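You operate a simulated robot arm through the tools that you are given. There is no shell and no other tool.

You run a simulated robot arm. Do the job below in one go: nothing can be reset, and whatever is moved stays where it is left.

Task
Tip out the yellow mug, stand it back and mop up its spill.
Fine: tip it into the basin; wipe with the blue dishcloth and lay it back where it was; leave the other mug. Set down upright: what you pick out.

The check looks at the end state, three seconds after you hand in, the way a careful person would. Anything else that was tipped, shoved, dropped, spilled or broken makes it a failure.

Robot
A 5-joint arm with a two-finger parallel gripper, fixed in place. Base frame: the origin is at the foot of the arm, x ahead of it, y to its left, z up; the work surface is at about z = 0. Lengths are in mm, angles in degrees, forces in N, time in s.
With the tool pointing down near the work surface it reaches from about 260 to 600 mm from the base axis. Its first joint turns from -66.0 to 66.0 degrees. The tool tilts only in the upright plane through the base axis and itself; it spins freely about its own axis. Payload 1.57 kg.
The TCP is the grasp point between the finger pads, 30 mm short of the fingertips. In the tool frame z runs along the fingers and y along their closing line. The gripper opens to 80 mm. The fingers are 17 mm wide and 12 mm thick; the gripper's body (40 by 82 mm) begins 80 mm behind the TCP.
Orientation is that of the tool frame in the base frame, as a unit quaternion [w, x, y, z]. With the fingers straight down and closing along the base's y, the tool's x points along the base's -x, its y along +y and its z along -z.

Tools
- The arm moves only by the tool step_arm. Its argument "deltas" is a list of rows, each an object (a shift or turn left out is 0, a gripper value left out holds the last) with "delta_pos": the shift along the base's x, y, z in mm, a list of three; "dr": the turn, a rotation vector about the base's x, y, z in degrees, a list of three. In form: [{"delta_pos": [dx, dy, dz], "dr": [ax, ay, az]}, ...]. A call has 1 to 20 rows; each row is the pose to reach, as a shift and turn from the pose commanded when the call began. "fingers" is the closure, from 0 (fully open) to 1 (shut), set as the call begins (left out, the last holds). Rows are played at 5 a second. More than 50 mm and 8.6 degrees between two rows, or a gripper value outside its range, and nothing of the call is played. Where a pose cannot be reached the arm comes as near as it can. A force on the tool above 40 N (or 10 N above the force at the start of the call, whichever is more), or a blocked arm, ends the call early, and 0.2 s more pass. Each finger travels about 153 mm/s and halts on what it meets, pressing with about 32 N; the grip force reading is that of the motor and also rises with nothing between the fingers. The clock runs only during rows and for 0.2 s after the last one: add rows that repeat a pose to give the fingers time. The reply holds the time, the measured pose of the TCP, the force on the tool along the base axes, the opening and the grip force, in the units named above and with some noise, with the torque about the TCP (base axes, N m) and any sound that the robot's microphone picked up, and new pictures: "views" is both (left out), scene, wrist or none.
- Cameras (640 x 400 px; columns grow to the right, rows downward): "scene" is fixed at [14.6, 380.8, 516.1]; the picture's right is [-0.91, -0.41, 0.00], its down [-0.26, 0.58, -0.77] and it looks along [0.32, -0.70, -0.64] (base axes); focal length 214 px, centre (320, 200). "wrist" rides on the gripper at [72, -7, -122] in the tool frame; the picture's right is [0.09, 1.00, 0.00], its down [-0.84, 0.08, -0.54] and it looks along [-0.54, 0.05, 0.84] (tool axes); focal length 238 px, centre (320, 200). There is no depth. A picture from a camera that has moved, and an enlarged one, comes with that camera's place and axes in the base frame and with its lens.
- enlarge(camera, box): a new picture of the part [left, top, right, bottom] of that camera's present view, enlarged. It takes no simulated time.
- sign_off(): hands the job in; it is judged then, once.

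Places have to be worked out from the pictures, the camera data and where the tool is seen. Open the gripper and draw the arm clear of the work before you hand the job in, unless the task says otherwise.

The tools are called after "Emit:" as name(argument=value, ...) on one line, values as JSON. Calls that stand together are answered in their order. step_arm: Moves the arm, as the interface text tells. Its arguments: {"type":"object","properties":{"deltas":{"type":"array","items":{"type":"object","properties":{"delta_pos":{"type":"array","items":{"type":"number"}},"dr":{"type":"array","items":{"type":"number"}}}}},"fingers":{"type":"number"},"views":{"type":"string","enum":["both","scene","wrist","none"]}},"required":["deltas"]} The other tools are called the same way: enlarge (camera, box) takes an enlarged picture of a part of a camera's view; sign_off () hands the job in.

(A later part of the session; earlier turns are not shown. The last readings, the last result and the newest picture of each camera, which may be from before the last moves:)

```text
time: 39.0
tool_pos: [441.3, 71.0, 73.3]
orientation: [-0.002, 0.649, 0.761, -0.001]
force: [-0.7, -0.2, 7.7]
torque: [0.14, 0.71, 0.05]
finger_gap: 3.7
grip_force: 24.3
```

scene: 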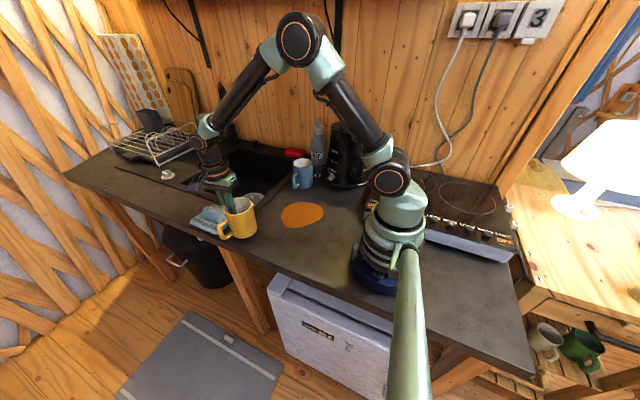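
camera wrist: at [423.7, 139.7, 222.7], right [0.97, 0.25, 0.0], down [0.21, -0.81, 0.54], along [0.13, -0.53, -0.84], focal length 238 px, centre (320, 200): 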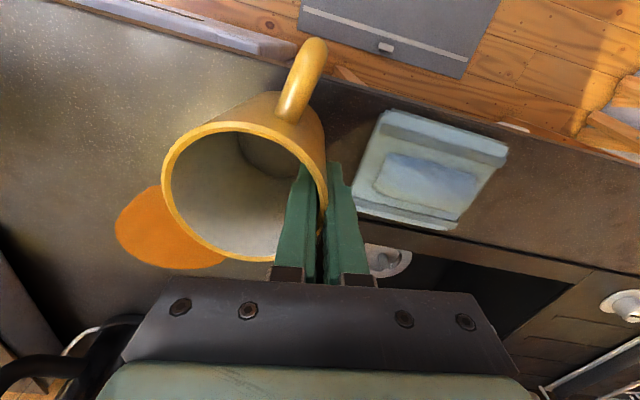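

The base has touched at about z=73. I'll press 1.5 mm more so it sits flat, then open the fingers partway.

Emit:
step_arm(deltas=[{"delta_pos": [0, 0, -1.5]}, {"delta_pos": [0, 0, -1.5]}], views="none")

Emit:
step_arm(deltas=[{"delta_pos": [0, 0, 0]}, {"delta_pos": [0, 0, 0]}, {"delta_pos": [0, 0, 0]}], fingers=0.7)

Emit:
enlarge(camera="scene", box=[180, 150, 280, 250])

```text
time: 39.6
tool_pos: [442.6, 70.5, 73.5]
orientation: [0.0, 0.65, 0.76, 0.0]
force: [0.1, -1.3, 20.3]
torque: [0.22, 1.5, 0.03]
finger_gap: 3.8
grip_force: 25.0
```

```text
time: 40.4
tool_pos: [442.4, 71.2, 70.7]
orientation: [-0.001, 0.651, 0.759, -0.002]
force: [-0.3, 0.1, -0.4]
torque: [-0.01, 0.0, 0.0]
finger_gap: 24.2
grip_force: 0.1
camera wrist: at [423.9, 139.8, 193.2], right [0.97, 0.25, 0.0], down [0.21, -0.81, 0.54], along [0.13, -0.53, -0.84], focal length 238 px, centre (320, 200)
```

scene: 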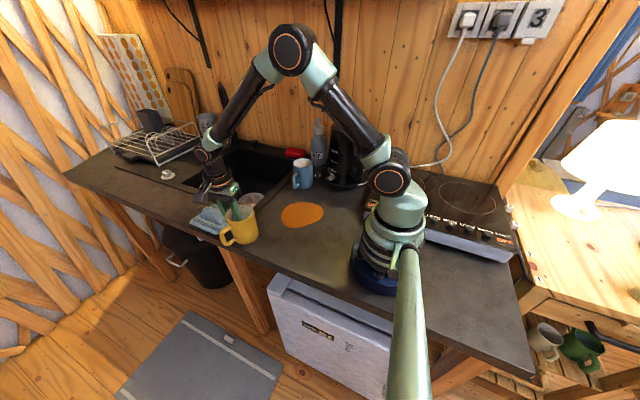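
wrist: 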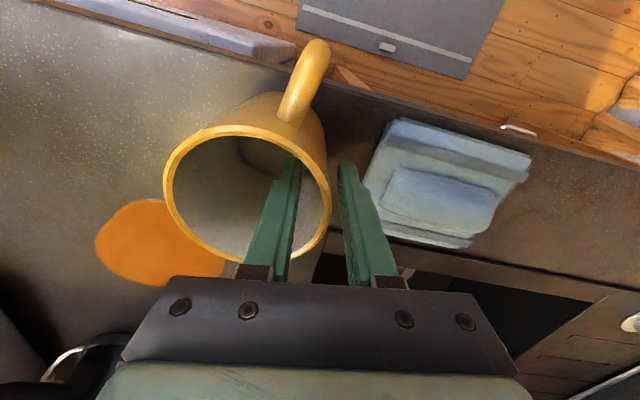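

```text
4.00 times, centred on (230, 200) of scene
camera zoom: at [14.6, 380.8, 516.1], right [-0.91, -0.41, 0.0], down [-0.26, 0.58, -0.77], along [0.32, -0.7, -0.64], focal length 858 px, centre (680, 200)
```

zoom: 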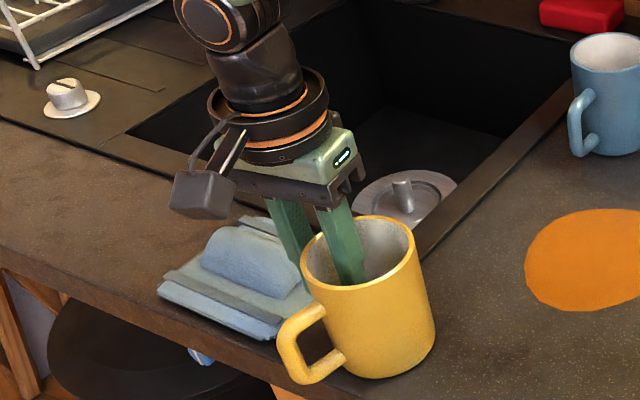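

The mug stands upright within about 4 mm of where it was. I'll open wider and rise straight out of it.

Emit:
step_arm(deltas=[{"delta_pos": [0, 0, 0]}, {"delta_pos": [0, 0, 15]}, {"delta_pos": [0, 0, 35]}, {"delta_pos": [0, 0, 65]}, {"delta_pos": [0, 0, 100]}, {"delta_pos": [0, 0, 140]}, {"delta_pos": [0, 0, 170]}, {"delta_pos": [0, 0, 170]}], fingers=0.55)

Emit:
enlarge(camera="wrist", box=[200, 20, 480, 220])

Emit:
enlarge(camera="scene", box=[180, 150, 280, 250])

```text
time: 42.2
tool_pos: [441.0, 70.4, 241.8]
orientation: [-0.001, 0.65, 0.76, -0.002]
force: [0.9, -0.1, -0.7]
torque: [0.0, 0.01, -0.01]
finger_gap: 35.9
grip_force: 0.1
camera wrist: at [424.0, 139.5, 363.7], right [0.97, 0.25, 0.0], down [0.21, -0.81, 0.54], along [0.13, -0.53, -0.84], focal length 238 px, centre (320, 200)
```

scene: 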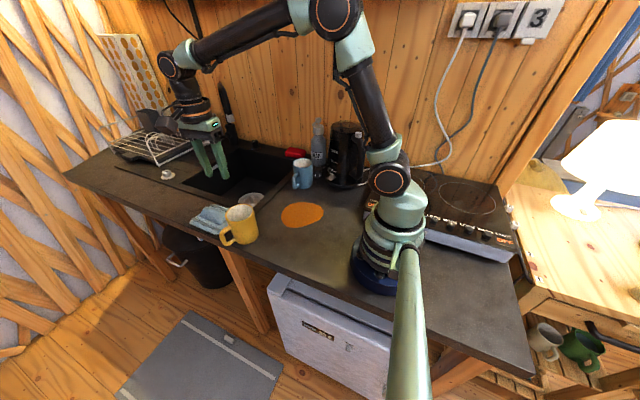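
wrist: 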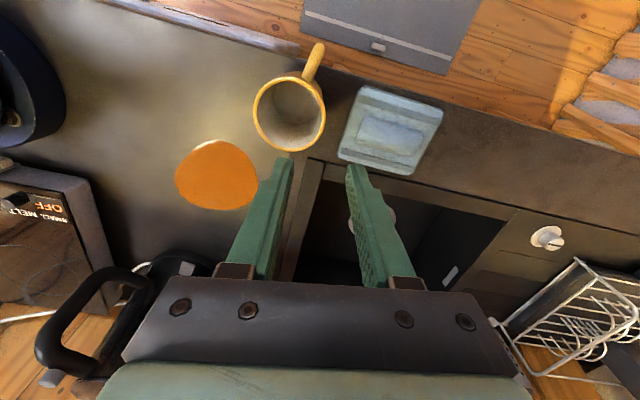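

```text
2.00 times, centred on (340, 120) of wrist
camera zoom: at [424.0, 139.5, 363.7], right [0.97, 0.25, 0.0], down [0.21, -0.81, 0.54], along [0.13, -0.53, -0.84], focal length 477 px, centre (280, 360)
```

zoom: 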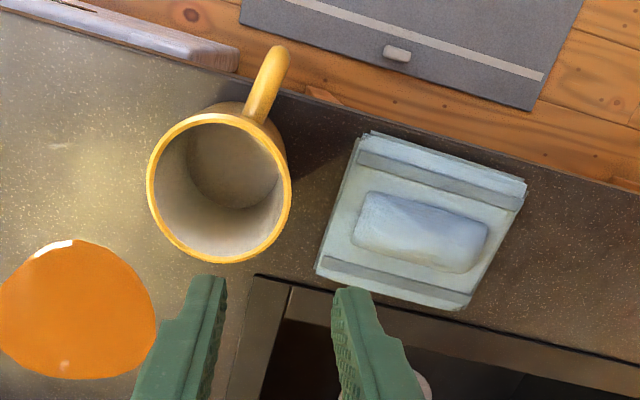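

```text
4.00 times, centred on (230, 200) of scene
camera zoom: at [14.6, 380.8, 516.1], right [-0.91, -0.41, 0.0], down [-0.26, 0.58, -0.77], along [0.32, -0.7, -0.64], focal length 858 px, centre (680, 200)
```

zoom: 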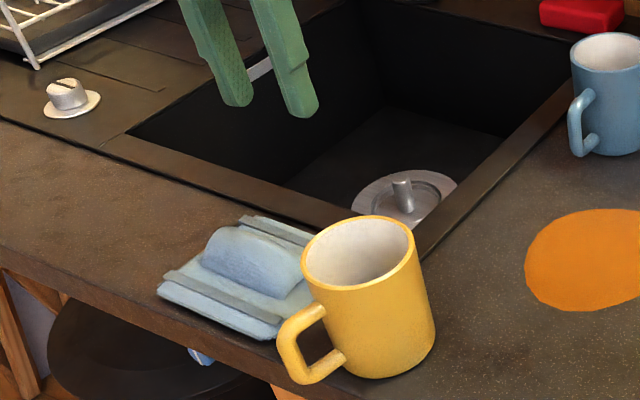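

The mug is empty and upright. Next is the cloth: it spans about x 488–613, y 3–106, with a hump along x at y≈34–73 centred near (550, 54). I'll move above it and spin so the fingers close along y.

Emit:
step_arm(deltas=[{"delta_pos": [6, -1, 0], "dr": [0, 0, 8.1]}, {"delta_pos": [16, -2, 0], "dr": [0, 0, 16.2]}, {"delta_pos": [28, -4, -5], "dr": [0, 0, 24.3]}, {"delta_pos": [40, -6, -10], "dr": [0, 0, 32.4]}, {"delta_pos": [52, -8, -15], "dr": [0, 0, 40.5]}, {"delta_pos": [64, -10, -20], "dr": [0, 0, 48.7]}, {"delta_pos": [76, -12, -30], "dr": [0, 0, 56.8]}, {"delta_pos": [88, -14, -40], "dr": [0, 0, 64.9]}, {"delta_pos": [100, -16, -60], "dr": [0, 0, 73]}, {"delta_pos": [109, -16.4, -92], "dr": [0, 0, 81.1]}, {"delta_pos": [109, -16.4, -92], "dr": [0, 0, 81.1]}], fingers=0.42)

Emit:
enlarge(camera="wrist", box=[200, 40, 440, 280])

Emit:
enlarge(camera="scene", box=[170, 140, 270, 240])

```text
time: 44.6
tool_pos: [551.2, 52.2, 150.9]
orientation: [0.003, 0.0, 1.0, 0.0]
force: [0.0, 0.9, 0.1]
torque: [0.0, -0.01, 0.0]
finger_gap: 46.6
grip_force: 0.0
camera wrist: at [478.3, 45.3, 271.1], right [-0.09, 1.0, 0.0], down [0.83, 0.08, 0.55], along [0.54, 0.05, -0.84], focal length 238 px, centre (320, 200)
```

scene: 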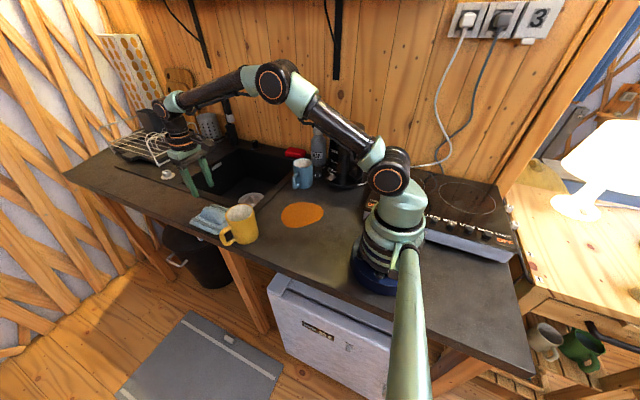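
wrist: 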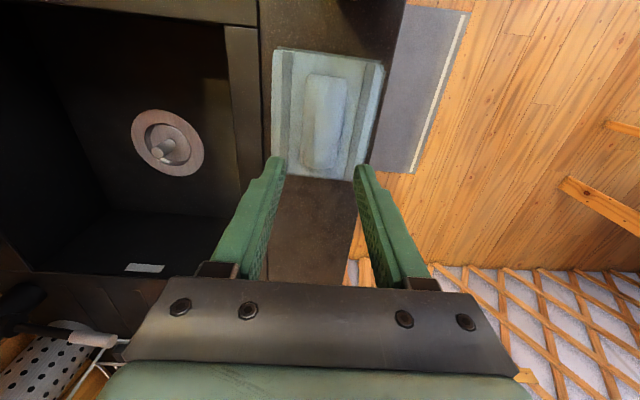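

```text
1.67 times, centred on (320, 160) of wrist
camera zoom: at [478.3, 45.3, 271.1], right [-0.09, 1.0, 0.0], down [0.83, 0.08, 0.55], along [0.54, 0.05, -0.84], focal length 397 px, centre (320, 267)
```

zoom: 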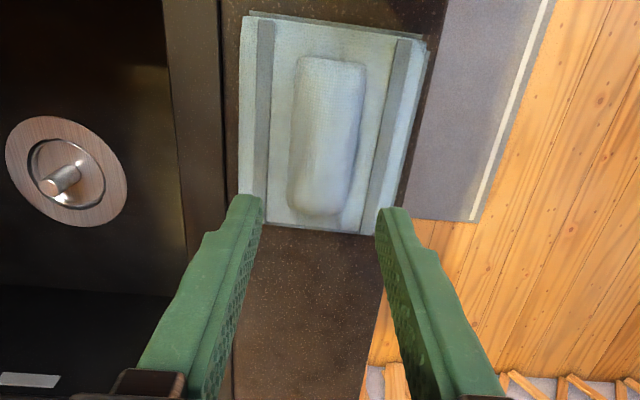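

```text
4.00 times, centred on (220, 190) of scene
camera zoom: at [14.6, 380.8, 516.1], right [-0.91, -0.41, 0.0], down [-0.26, 0.58, -0.77], along [0.32, -0.7, -0.64], focal length 858 px, centre (720, 240)
```

zoom: 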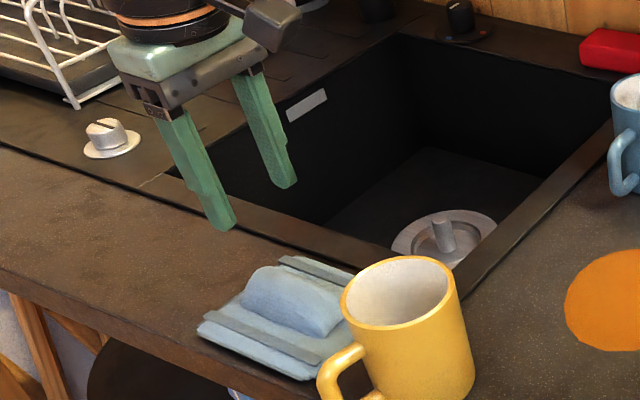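

The hump is about 40 mm wide and centred at y≈53.8, x≈548. I'll align, open to about 50 mm, and descend partway.

Emit:
step_arm(deltas=[{"delta_pos": [-2, 1.6, -25]}, {"delta_pos": [-2, 1.6, -50]}, {"delta_pos": [-2, 1.6, -75]}, {"delta_pos": [-2, 1.6, -75]}], fingers=0.38)

Emit:
enlarge(camera="wrist", box=[200, 0, 440, 240])

Emit:
enlarge(camera="scene", box=[170, 170, 250, 250])

```text
time: 45.6
tool_pos: [548.0, 54.7, 74.6]
orientation: [0.003, 0.001, 1.0, 0.001]
force: [-0.1, -0.9, -0.1]
torque: [0.03, -0.02, 0.02]
finger_gap: 49.7
grip_force: 0.0
camera wrist: at [475.9, 47.8, 196.1], right [-0.09, 1.0, 0.0], down [0.83, 0.08, 0.55], along [0.54, 0.05, -0.84], focal length 238 px, centre (320, 200)
```

scene: 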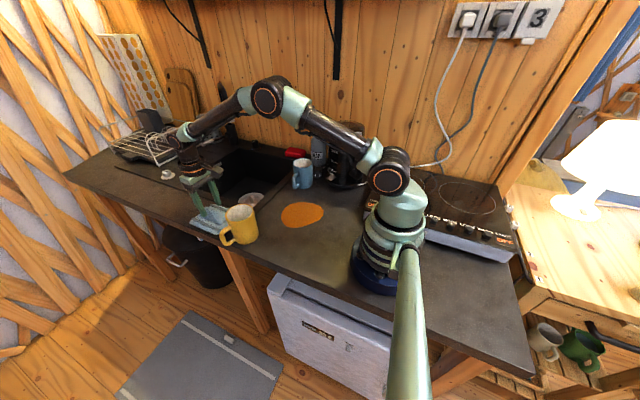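
wrist: 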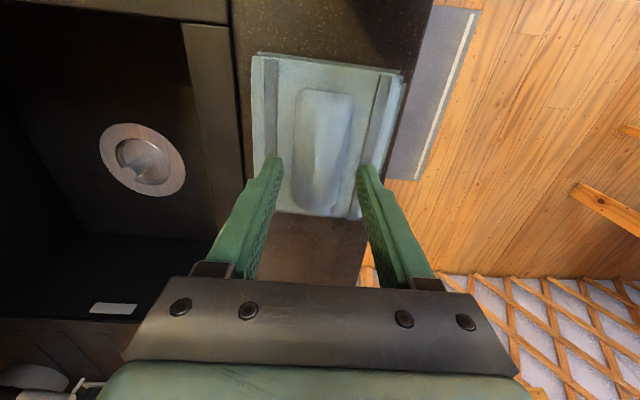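

```text
1.67 times, centred on (320, 120) of wrist
camera zoom: at [475.9, 47.8, 196.1], right [-0.09, 1.0, 0.0], down [0.83, 0.08, 0.55], along [0.54, 0.05, -0.84], focal length 397 px, centre (320, 333)
```

zoom: 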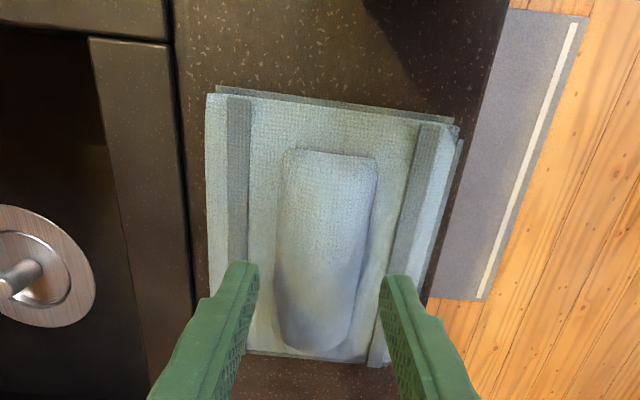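

```text
5.00 times, centred on (210, 210) of scene
camera zoom: at [14.6, 380.8, 516.1], right [-0.91, -0.41, 0.0], down [-0.26, 0.58, -0.77], along [0.32, -0.7, -0.64], focal length 1072 px, centre (870, 150)
```

zoom: 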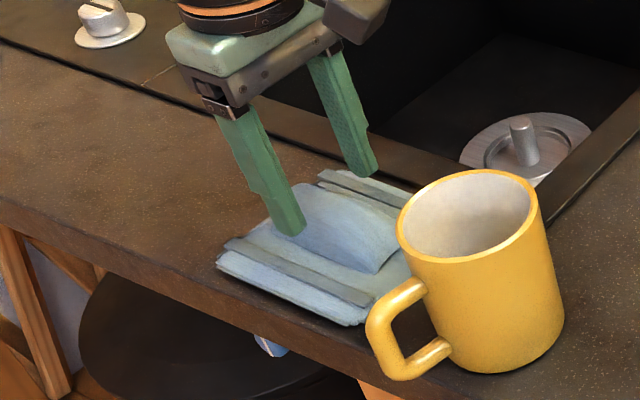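

The fingers straddle the hump symmetrically. I'll descend so the tips stop just above the cloth's base layer, watching the force.

Emit:
step_arm(deltas=[{"delta_pos": [0, -0.5, -8]}, {"delta_pos": [0, -0.5, -16]}, {"delta_pos": [0, -0.5, -23]}, {"delta_pos": [0, -0.5, -28]}, {"delta_pos": [0, -0.5, -28]}])

Emit:
enlarge(camera="wrist", box=[200, 0, 440, 240])

Emit:
enlarge(camera="scene", box=[170, 170, 250, 250])

```text
time: 46.8
tool_pos: [548.7, 56.3, 46.9]
orientation: [0.003, 0.0, 1.0, 0.0]
force: [0.5, 0.3, -0.8]
torque: [0.01, -0.02, 0.0]
finger_gap: 49.5
grip_force: 0.1
camera wrist: at [475.5, 47.6, 168.3], right [-0.09, 1.0, 0.0], down [0.83, 0.08, 0.55], along [0.54, 0.05, -0.84], focal length 238 px, centre (320, 200)
```

scene: 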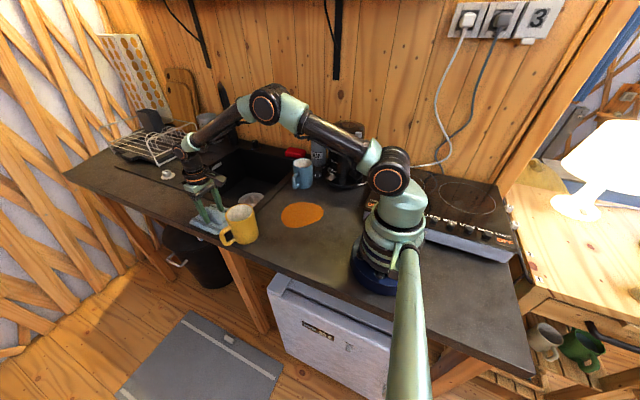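
wrist: 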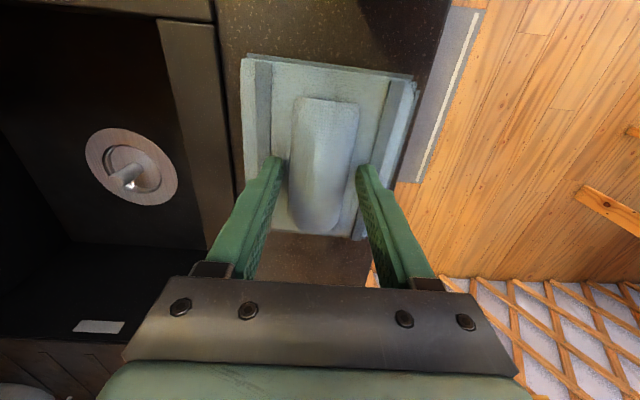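

```text
1.67 times, centred on (320, 120) of wrist
camera zoom: at [475.5, 47.6, 168.3], right [-0.09, 1.0, 0.0], down [0.83, 0.08, 0.55], along [0.54, 0.05, -0.84], focal length 397 px, centre (320, 333)
```

zoom: 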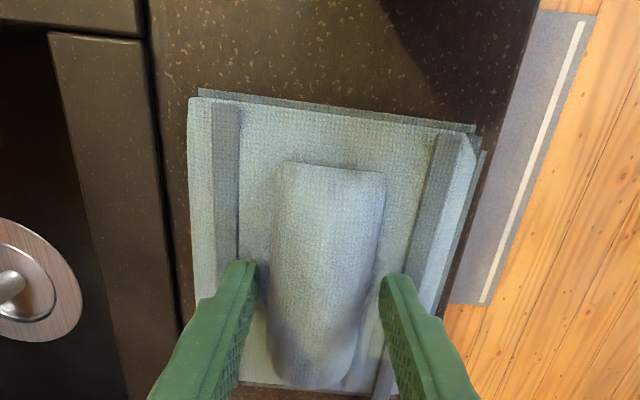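

```text
5.00 times, centred on (210, 210) of scene
camera zoom: at [14.6, 380.8, 516.1], right [-0.91, -0.41, 0.0], down [-0.26, 0.58, -0.77], along [0.32, -0.7, -0.64], focal length 1072 px, centre (870, 150)
```

zoom: 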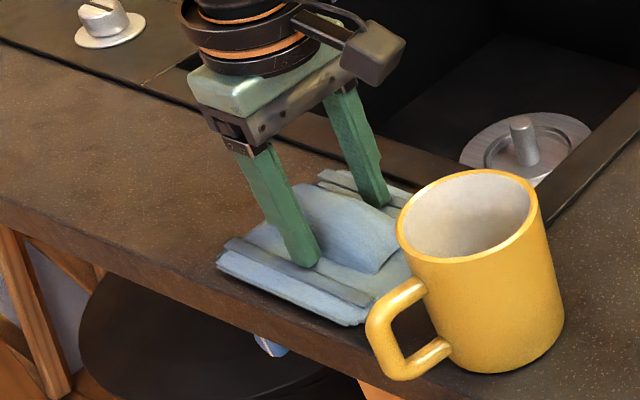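

No contact yet. I'll go 3 mm further down, then close on the hump.

Emit:
step_arm(deltas=[{"delta_pos": [0, 0, -1.5]}, {"delta_pos": [0, 0, -3]}, {"delta_pos": [0, 0, -3]}], views="none")

Emit:
step_arm(deltas=[{"delta_pos": [0, 0, 0]}, {"delta_pos": [0, 0, 0]}, {"delta_pos": [0, 0, 0]}, {"delta_pos": [0, 0, 0]}], fingers=1.0)

Emit:
enlarge(camera="wrist", box=[200, 0, 440, 240])

Emit:
enlarge(camera="scene", box=[170, 170, 250, 250])

```text
time: 47.6
tool_pos: [548.4, 55.0, 44.1]
orientation: [0.002, -0.002, 1.0, 0.0]
force: [-4.7, 0.7, 9.1]
torque: [-0.03, 0.15, -0.02]
finger_gap: 49.7
grip_force: 0.0
```

```text
time: 48.6
tool_pos: [549.2, 54.9, 44.2]
orientation: [0.003, 0.001, 1.0, -0.001]
force: [3.2, -3.7, 11.3]
torque: [-0.12, -0.2, -0.21]
finger_gap: 23.2
grip_force: 32.1
camera wrist: at [475.9, 47.2, 165.7], right [-0.09, 1.0, 0.0], down [0.83, 0.08, 0.55], along [0.55, 0.05, -0.84], focal length 238 px, centre (320, 200)
```

scene: 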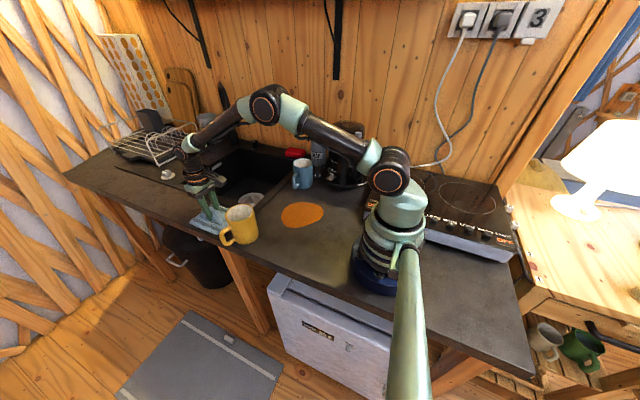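
wrist: 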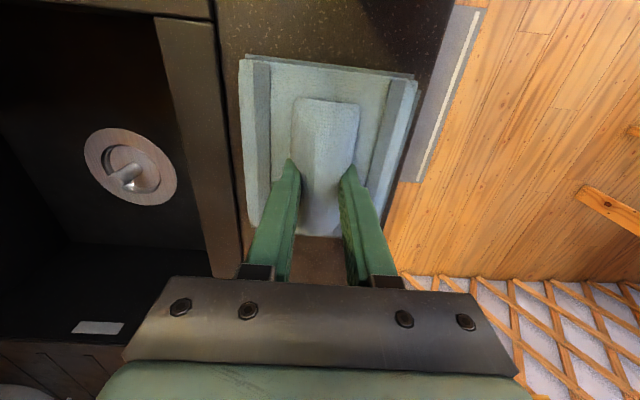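

```text
1.67 times, centred on (320, 120) of wrist
camera zoom: at [475.9, 47.2, 165.7], right [-0.09, 1.0, 0.0], down [0.83, 0.08, 0.55], along [0.55, 0.05, -0.84], focal length 397 px, centre (320, 333)
```

zoom: 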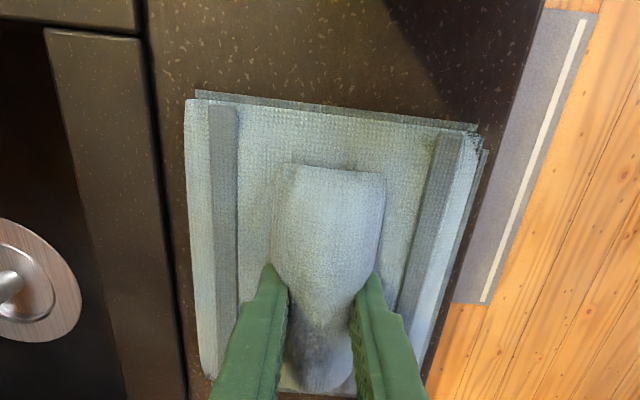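

```text
5.00 times, centred on (210, 210) of scene
camera zoom: at [14.6, 380.8, 516.1], right [-0.91, -0.41, 0.0], down [-0.26, 0.58, -0.77], along [0.32, -0.7, -0.64], focal length 1072 px, centre (870, 150)
```

zoom: 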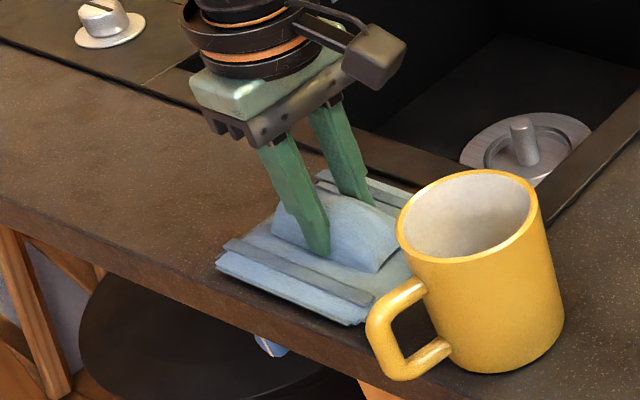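

The hump is gripped at 32 N (23 mm gap). I'll lift it straight up.

Emit:
step_arm(deltas=[{"delta_pos": [0, 0, 8]}, {"delta_pos": [0, 0, 20]}, {"delta_pos": [0, 0, 45]}, {"delta_pos": [0, 0, 75]}, {"delta_pos": [0, 0, 105]}, {"delta_pos": [0, 0, 130]}, {"delta_pos": [0, 0, 130]}])

Emit:
enlarge(camera="scene", box=[150, 110, 290, 250])

```text
time: 50.2
tool_pos: [548.5, 55.2, 172.9]
orientation: [0.002, -0.001, 1.0, 0.0]
force: [-0.7, 0.1, -1.1]
torque: [-0.02, 0.01, 0.01]
finger_gap: 23.0
grip_force: 32.4
camera wrist: at [475.6, 46.9, 295.4], right [-0.09, 1.0, 0.0], down [0.83, 0.08, 0.55], along [0.54, 0.05, -0.84], focal length 238 px, centre (320, 200)
```

scene: 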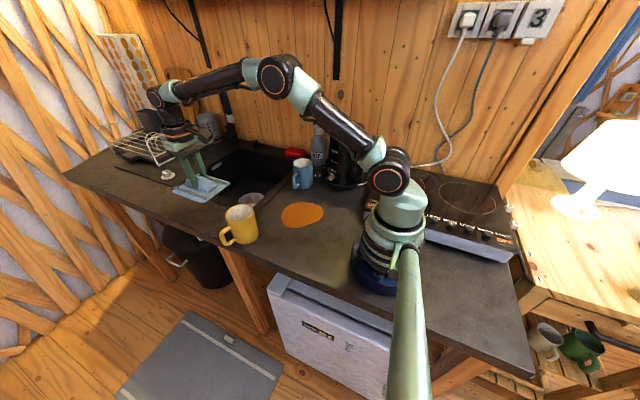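
wrist: 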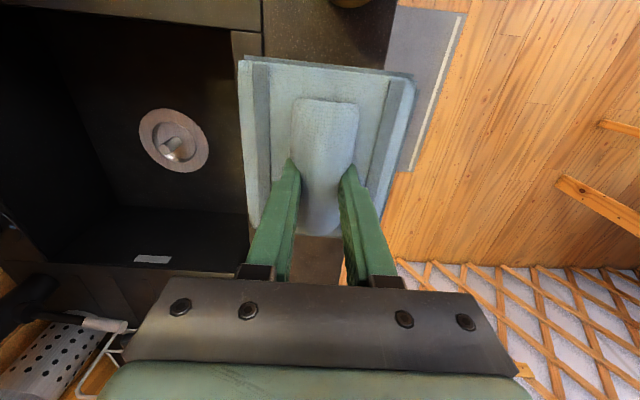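

```text
2.86 times, centred on (220, 180) of scene
camera zoom: at [14.6, 380.8, 516.1], right [-0.91, -0.41, 0.0], down [-0.26, 0.58, -0.77], along [0.32, -0.7, -0.64], focal length 613 px, centre (606, 257)
```

zoom: 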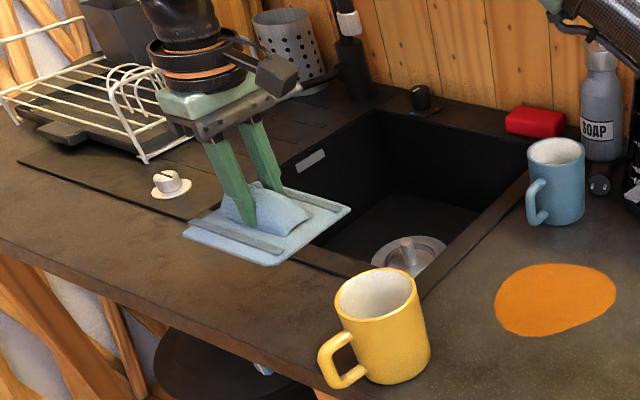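

The cloth is held flat and firmly. I'll carry it at a clear height to over the puddle centre (296, -88).

Emit:
step_arm(deltas=[{"delta_pos": [-30, -25, 5]}, {"delta_pos": [-62, -50, 8]}, {"delta_pos": [-97, -75, 8]}, {"delta_pos": [-135, -97, 8]}, {"delta_pos": [-175, -115, 5]}, {"delta_pos": [-215, -130, 0]}, {"delta_pos": [-252.5, -143, 0]}, {"delta_pos": [-252.5, -143, -30]}, {"delta_pos": [-252.5, -143, -60]}, {"delta_pos": [-252.5, -143, -90]}, {"delta_pos": [-252.5, -143, -90]}])

Emit:
enlarge(camera="scene", box=[230, 120, 390, 260])

```text
time: 52.6
tool_pos: [295.8, -87.8, 82.5]
orientation: [0.003, 0.0, 1.0, -0.001]
force: [-0.1, -0.7, -0.1]
torque: [-0.01, 0.02, -0.02]
finger_gap: 22.9
grip_force: 32.0
camera wrist: at [223.1, -95.7, 204.1], right [-0.09, 1.0, 0.0], down [0.83, 0.08, 0.55], along [0.54, 0.05, -0.84], focal length 238 px, centre (320, 200)
```

scene: 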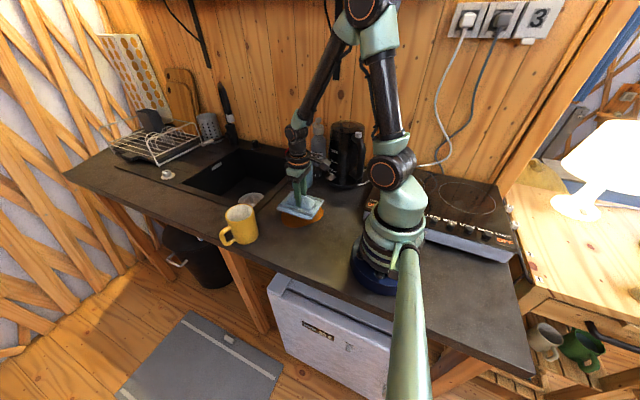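
wrist: 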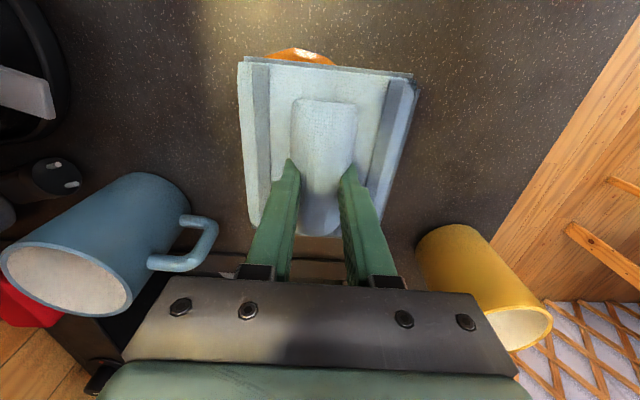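

```text
2.86 times, centred on (310, 190) of scene
camera zoom: at [14.6, 380.8, 516.1], right [-0.91, -0.41, 0.0], down [-0.26, 0.58, -0.77], along [0.32, -0.7, -0.64], focal length 613 px, centre (349, 229)
```

zoom: 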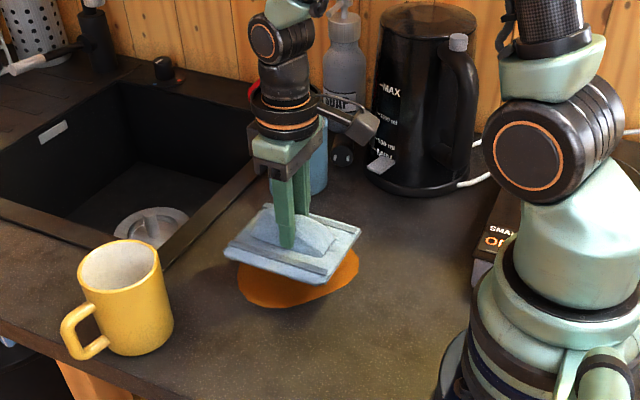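

The cloth is over the puddle. I'll lower until it presses lightly on the surface.

Emit:
step_arm(deltas=[{"delta_pos": [0, 0, -12]}, {"delta_pos": [0, 0, -24]}, {"delta_pos": [0, 0, -34]}, {"delta_pos": [0, 0, -38]}, {"delta_pos": [0, 0, -38]}], views="none")

Emit:
step_arm(deltas=[{"delta_pos": [0, 0, -1]}, {"delta_pos": [0, 0, -2]}, {"delta_pos": [0, 0, -2]}], views="none")

```text
time: 53.8
tool_pos: [296.7, -86.9, 45.0]
orientation: [0.002, 0.0, 1.0, -0.001]
force: [-0.6, -0.2, -0.4]
torque: [0.0, -0.02, -0.02]
finger_gap: 22.9
grip_force: 32.1
```

```text
time: 54.6
tool_pos: [296.8, -88.2, 43.8]
orientation: [0.003, -0.001, 1.0, -0.001]
force: [-11.3, -1.0, 39.8]
torque: [0.14, 0.37, 0.05]
finger_gap: 23.0
grip_force: 31.8
```

That's stiff: 40 N at 2 mm. I'll ease up about 1.3 mm.

Emit:
step_arm(deltas=[{"delta_pos": [0, 0, 1.3]}, {"delta_pos": [0, 0, 1.3]}])

```text
time: 55.2
tool_pos: [296.2, -87.1, 42.8]
orientation: [0.004, -0.001, 1.0, 0.0]
force: [0.0, -0.3, 0.1]
torque: [0.01, -0.03, 0.0]
finger_gap: 23.1
grip_force: 31.8
camera wrist: at [223.4, -94.9, 165.8], right [-0.09, 1.0, 0.0], down [0.83, 0.08, 0.55], along [0.55, 0.05, -0.84], focal length 238 px, centre (320, 200)
```

scene: 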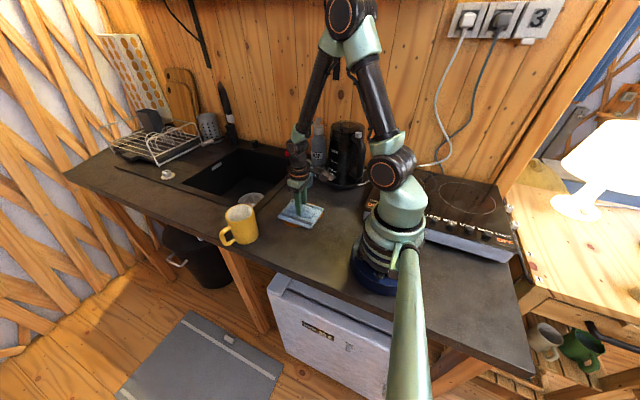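
wrist: 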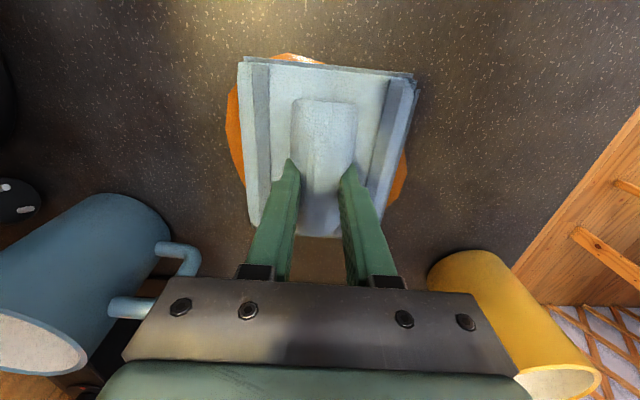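

Now it's just unloaded. I'll lower in fine steps to find a light press.

Emit:
step_arm(deltas=[{"delta_pos": [0, 0, -0.4]}, {"delta_pos": [0, 0, -0.4]}], views="none")

Emit:
step_arm(deltas=[{"delta_pos": [0, 0, -0.3]}, {"delta_pos": [0, 0, -0.3]}], views="none")

```text
time: 55.8
tool_pos: [296.0, -86.6, 43.5]
orientation: [0.003, -0.001, 1.0, -0.001]
force: [-1.0, 3.0, 8.6]
torque: [0.17, -0.04, 0.06]
finger_gap: 23.1
grip_force: 31.5
```

```text
time: 56.4
tool_pos: [296.9, -87.6, 44.1]
orientation: [0.003, -0.001, 1.0, 0.0]
force: [-4.0, 6.0, 22.0]
torque: [0.32, 0.22, 0.05]
finger_gap: 22.8
grip_force: 31.9
```

A light press is about 0.3 mm up from here (about 9 N). I'll wipe a slow loop covering the whole puddle, staying clear of the blue mug.

Emit:
step_arm(deltas=[{"delta_pos": [6, 0, 0.3]}, {"delta_pos": [14, 0, 0.3]}, {"delta_pos": [21, 2, 0.3]}, {"delta_pos": [22, 12, 0.3]}, {"delta_pos": [20, 22, 0.3]}, {"delta_pos": [14, 30, 0.3]}, {"delta_pos": [4, 31, 0.3]}, {"delta_pos": [-6, 31, 0.3]}, {"delta_pos": [-16, 30, 0.3]}, {"delta_pos": [-24, 24, 0.3]}, {"delta_pos": [-27, 14, 0.3]}, {"delta_pos": [-27, 4, 0.3]}, {"delta_pos": [-26, -6, 0.3]}, {"delta_pos": [-24, -16, 0.3]}, {"delta_pos": [-17, -23, 0.3]}, {"delta_pos": [-7, -25, 0.3]}, {"delta_pos": [2, -24, 0.3]}, {"delta_pos": [4, -14, 0.3]}, {"delta_pos": [2, -5, 0.3]}, {"delta_pos": [0, 0, 0.3]}])

```text
time: 60.6
tool_pos: [296.2, -87.2, 43.9]
orientation: [0.003, 0.0, 1.0, -0.001]
force: [0.8, -1.4, 0.6]
torque: [0.07, 0.04, -0.03]
finger_gap: 22.9
grip_force: 31.8
camera wrist: at [223.2, -94.9, 165.7], right [-0.09, 1.0, 0.0], down [0.83, 0.08, 0.55], along [0.54, 0.05, -0.84], focal length 238 px, centre (320, 200)
```

scene: 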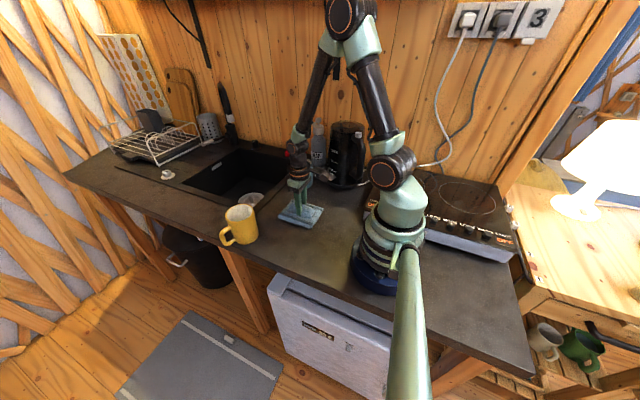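
wrist: 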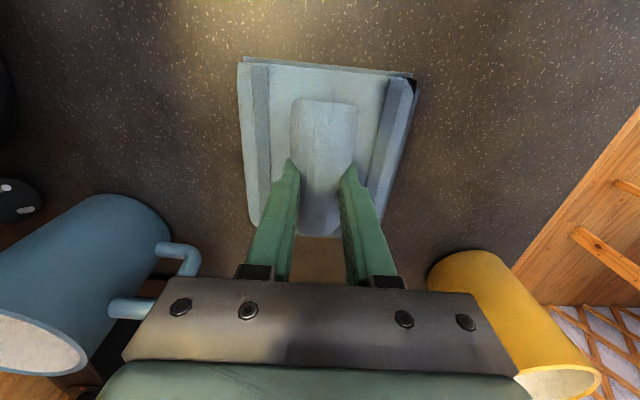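

The visible surface is clean. I'll lift the cloth and look underneath.

Emit:
step_arm(deltas=[{"delta_pos": [0, 0, 15]}, {"delta_pos": [0, 0, 50]}, {"delta_pos": [20, 10, 90]}, {"delta_pos": [50, 30, 110]}, {"delta_pos": [80, 50, 120]}, {"delta_pos": [80, 50, 120]}])

Emit:
enlarge(camera="scene", box=[230, 150, 390, 280])

Emit:
enlarge(camera="wrist", box=[0, 0, 640, 240])

```text
time: 62.0
tool_pos: [376.0, -39.4, 164.8]
orientation: [0.002, 0.0, 1.0, 0.0]
force: [0.0, 0.3, -0.3]
torque: [0.0, -0.03, 0.0]
finger_gap: 22.7
grip_force: 31.8
camera wrist: at [303.1, -45.7, 286.2], right [-0.09, 1.0, 0.0], down [0.83, 0.08, 0.55], along [0.54, 0.05, -0.84], focal length 238 px, centre (320, 200)
```

scene: 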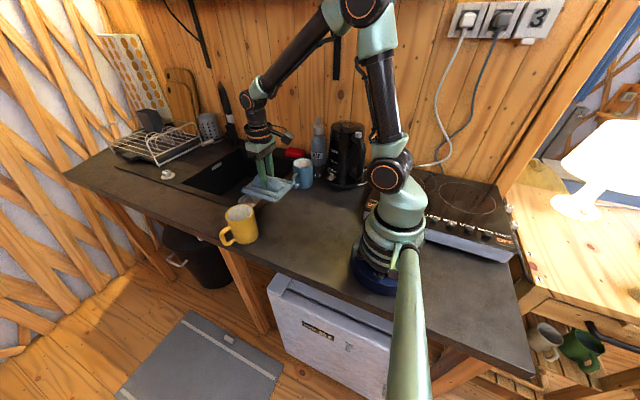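
wrist: 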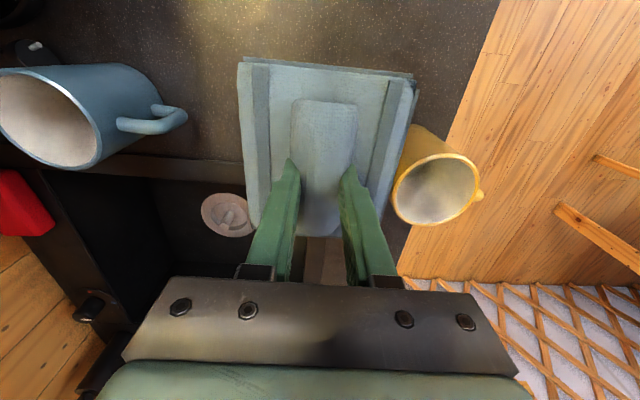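

```text
3.08 times, centred on (310, 215) of scene
camera zoom: at [14.6, 380.8, 516.1], right [-0.91, -0.41, 0.0], down [-0.26, 0.58, -0.77], along [0.32, -0.7, -0.64], focal length 660 px, centre (351, 154)
```

zoom: 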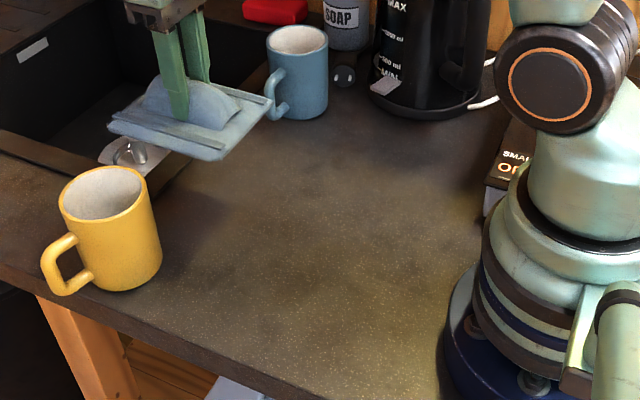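

```text
1.00 times, centred on (320, 120) of wrist (not enlarged: the box is as wide or as high as the picture)
camera zoom: at [303.1, -45.7, 286.2], right [-0.09, 1.0, 0.0], down [0.83, 0.08, 0.55], along [0.54, 0.05, -0.84], focal length 238 px, centre (320, 280)
```

zoom: 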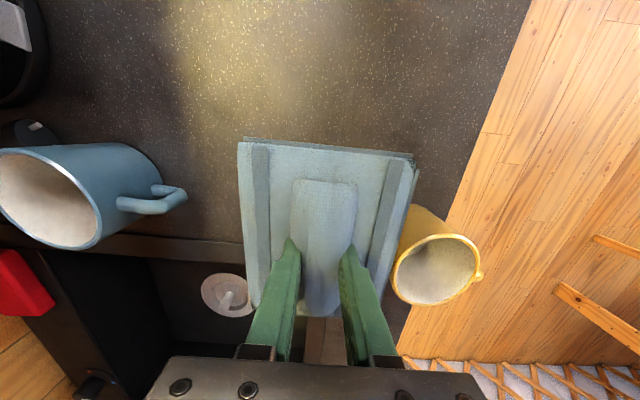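

The puddle is gone and both mugs are undisturbed. I'll carry the cloth back over its original place and lower it most of the way.

Emit:
step_arm(deltas=[{"delta_pos": [38, 5, 15]}, {"delta_pos": [78, 15, 18]}, {"delta_pos": [115, 35, 18]}, {"delta_pos": [148, 62, 18]}, {"delta_pos": [172.5, 93, 12]}, {"delta_pos": [172.5, 93, -20]}, {"delta_pos": [172.5, 93, -55]}, {"delta_pos": [172.5, 93, -85]}, {"delta_pos": [172.5, 93, -105]}, {"delta_pos": [172.5, 93, -105]}])

Emit:
enlarge(camera="scene", box=[170, 170, 250, 250])

```text
time: 64.2
tool_pos: [549.2, 53.4, 60.0]
orientation: [0.002, 0.0, 1.0, 0.001]
force: [0.0, 0.4, -0.9]
torque: [-0.01, -0.02, -0.02]
finger_gap: 23.1
grip_force: 32.0
camera wrist: at [475.6, 47.1, 181.8], right [-0.09, 1.0, 0.0], down [0.83, 0.08, 0.55], along [0.54, 0.05, -0.84], focal length 238 px, centre (320, 200)
```

scene: 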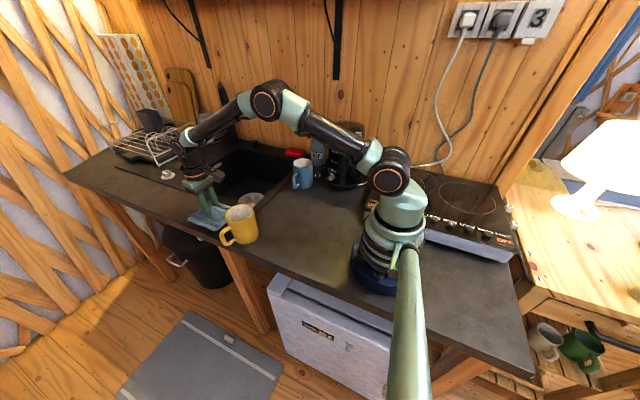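
wrist: 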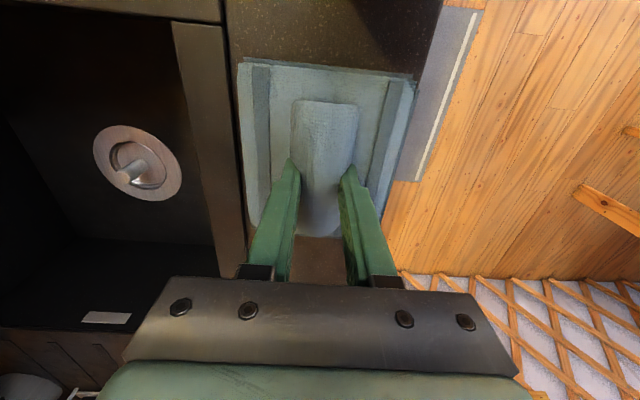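

```text
5.00 times, centred on (210, 210) of scene
camera zoom: at [14.6, 380.8, 516.1], right [-0.91, -0.41, 0.0], down [-0.26, 0.58, -0.77], along [0.32, -0.7, -0.64], focal length 1072 px, centre (870, 150)
```

zoom: 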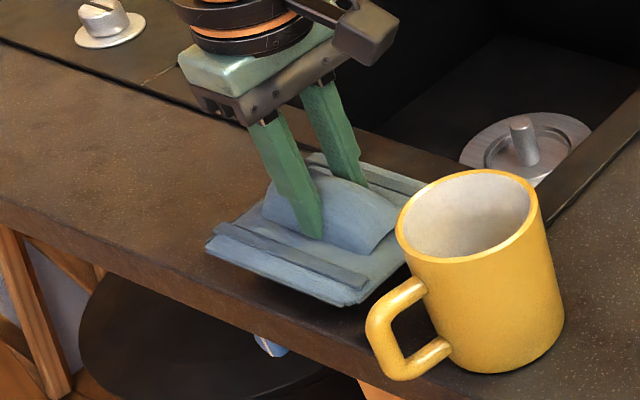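

The cloth is aligned with the pickup pose, about 16 mm high. I'll lower it to rest and release it.

Emit:
step_arm(deltas=[{"delta_pos": [0, 0, -7]}, {"delta_pos": [0, 0, -13]}, {"delta_pos": [0, 0, -15]}, {"delta_pos": [0, 0, -15.6]}, {"delta_pos": [0, 0, -15.6]}], views="none")

Emit:
step_arm(deltas=[{"delta_pos": [0, 0, 0]}, {"delta_pos": [0, 0, 0]}, {"delta_pos": [0, 0, 0]}], fingers=0.4)

Emit:
enlarge(camera="scene", box=[170, 170, 250, 250])

```text
time: 65.4
tool_pos: [549.7, 55.1, 44.4]
orientation: [0.002, -0.001, 1.0, 0.0]
force: [-2.1, 1.1, 5.3]
torque: [-0.01, 0.18, 0.0]
finger_gap: 22.8
grip_force: 31.5
```

```text
time: 66.2
tool_pos: [549.1, 55.2, 44.2]
orientation: [0.004, 0.0, 1.0, 0.0]
force: [2.2, 1.6, 4.1]
torque: [0.02, -0.03, 0.02]
finger_gap: 47.6
grip_force: 0.0
camera wrist: at [475.9, 47.5, 165.7], right [-0.09, 1.0, 0.0], down [0.83, 0.08, 0.55], along [0.55, 0.05, -0.84], focal length 238 px, centre (320, 200)
```

scene: 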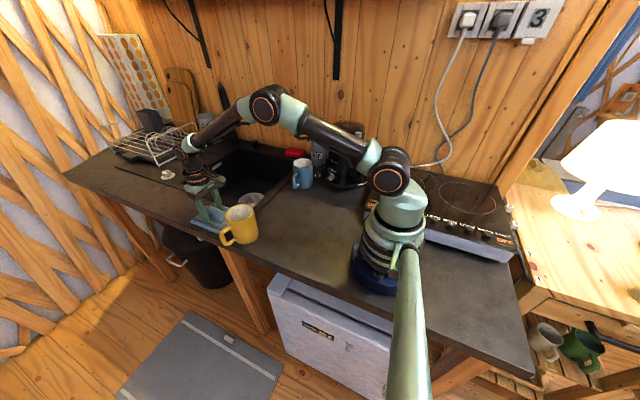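
wrist: 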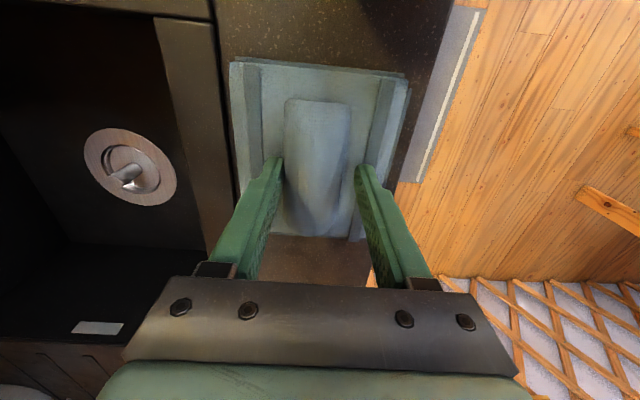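

```text
5.00 times, centred on (210, 210) of scene
camera zoom: at [14.6, 380.8, 516.1], right [-0.91, -0.41, 0.0], down [-0.26, 0.58, -0.77], along [0.32, -0.7, -0.64], focal length 1072 px, centre (870, 150)
```

zoom: 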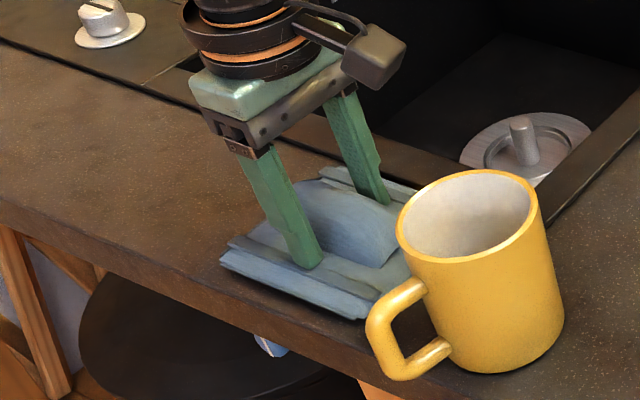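

The cloth is down within about 5 mm of its original spot. I'll rise slightly, open wider so nothing drags, and go straight up.

Emit:
step_arm(deltas=[{"delta_pos": [0, 0, 1.5]}, {"delta_pos": [0, 0, 4]}], views="none")

Emit:
step_arm(deltas=[{"delta_pos": [0, 0, 0]}, {"delta_pos": [0, 0, 10]}, {"delta_pos": [0, 0, 30]}, {"delta_pos": [0, 0, 60]}, {"delta_pos": [0, 0, 100]}, {"delta_pos": [0, 0, 145]}, {"delta_pos": [0, 0, 180]}, {"delta_pos": [0, 0, 180]}], fingers=0.3)

Emit:
enlarge(camera="scene", box=[170, 150, 290, 250])

```text
time: 66.8
tool_pos: [549.5, 54.4, 48.5]
orientation: [0.002, 0.0, 1.0, 0.001]
force: [-0.5, 0.4, 0.2]
torque: [0.05, -0.02, -0.02]
finger_gap: 48.1
grip_force: 0.0
```

```text
time: 68.6
tool_pos: [549.2, 55.0, 227.8]
orientation: [0.002, 0.001, 1.0, 0.0]
force: [0.2, -0.7, 0.8]
torque: [0.0, -0.02, 0.01]
finger_gap: 55.9
grip_force: 0.0
camera wrist: at [475.9, 47.7, 349.7], right [-0.09, 1.0, 0.0], down [0.83, 0.08, 0.55], along [0.54, 0.05, -0.84], focal length 238 px, centre (320, 200)
```

scene: 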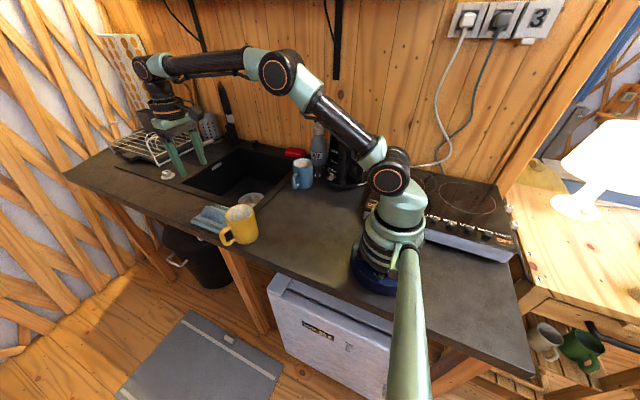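
wrist: 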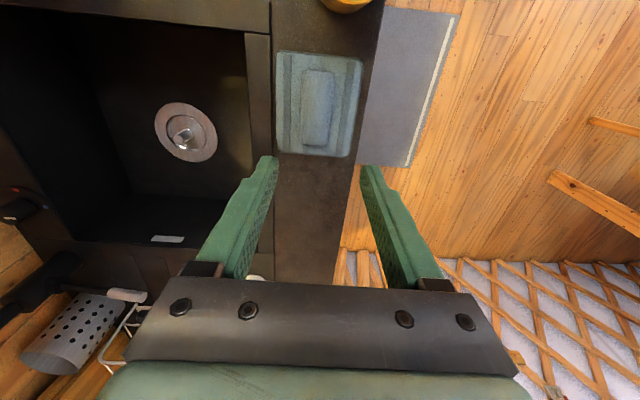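

```text
4.00 times, centred on (230, 200) of scene
camera zoom: at [14.6, 380.8, 516.1], right [-0.91, -0.41, 0.0], down [-0.26, 0.58, -0.77], along [0.32, -0.7, -0.64], focal length 858 px, centre (680, 200)
```

zoom: 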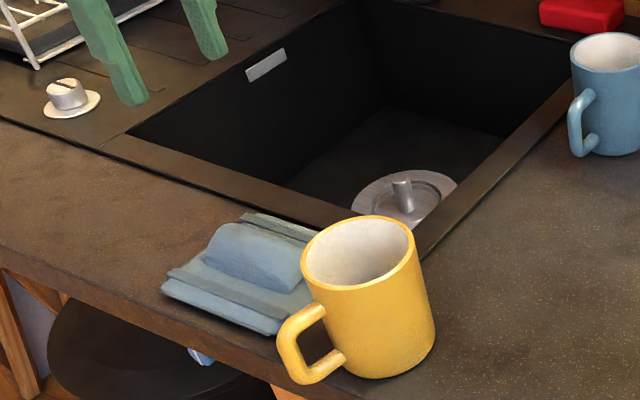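

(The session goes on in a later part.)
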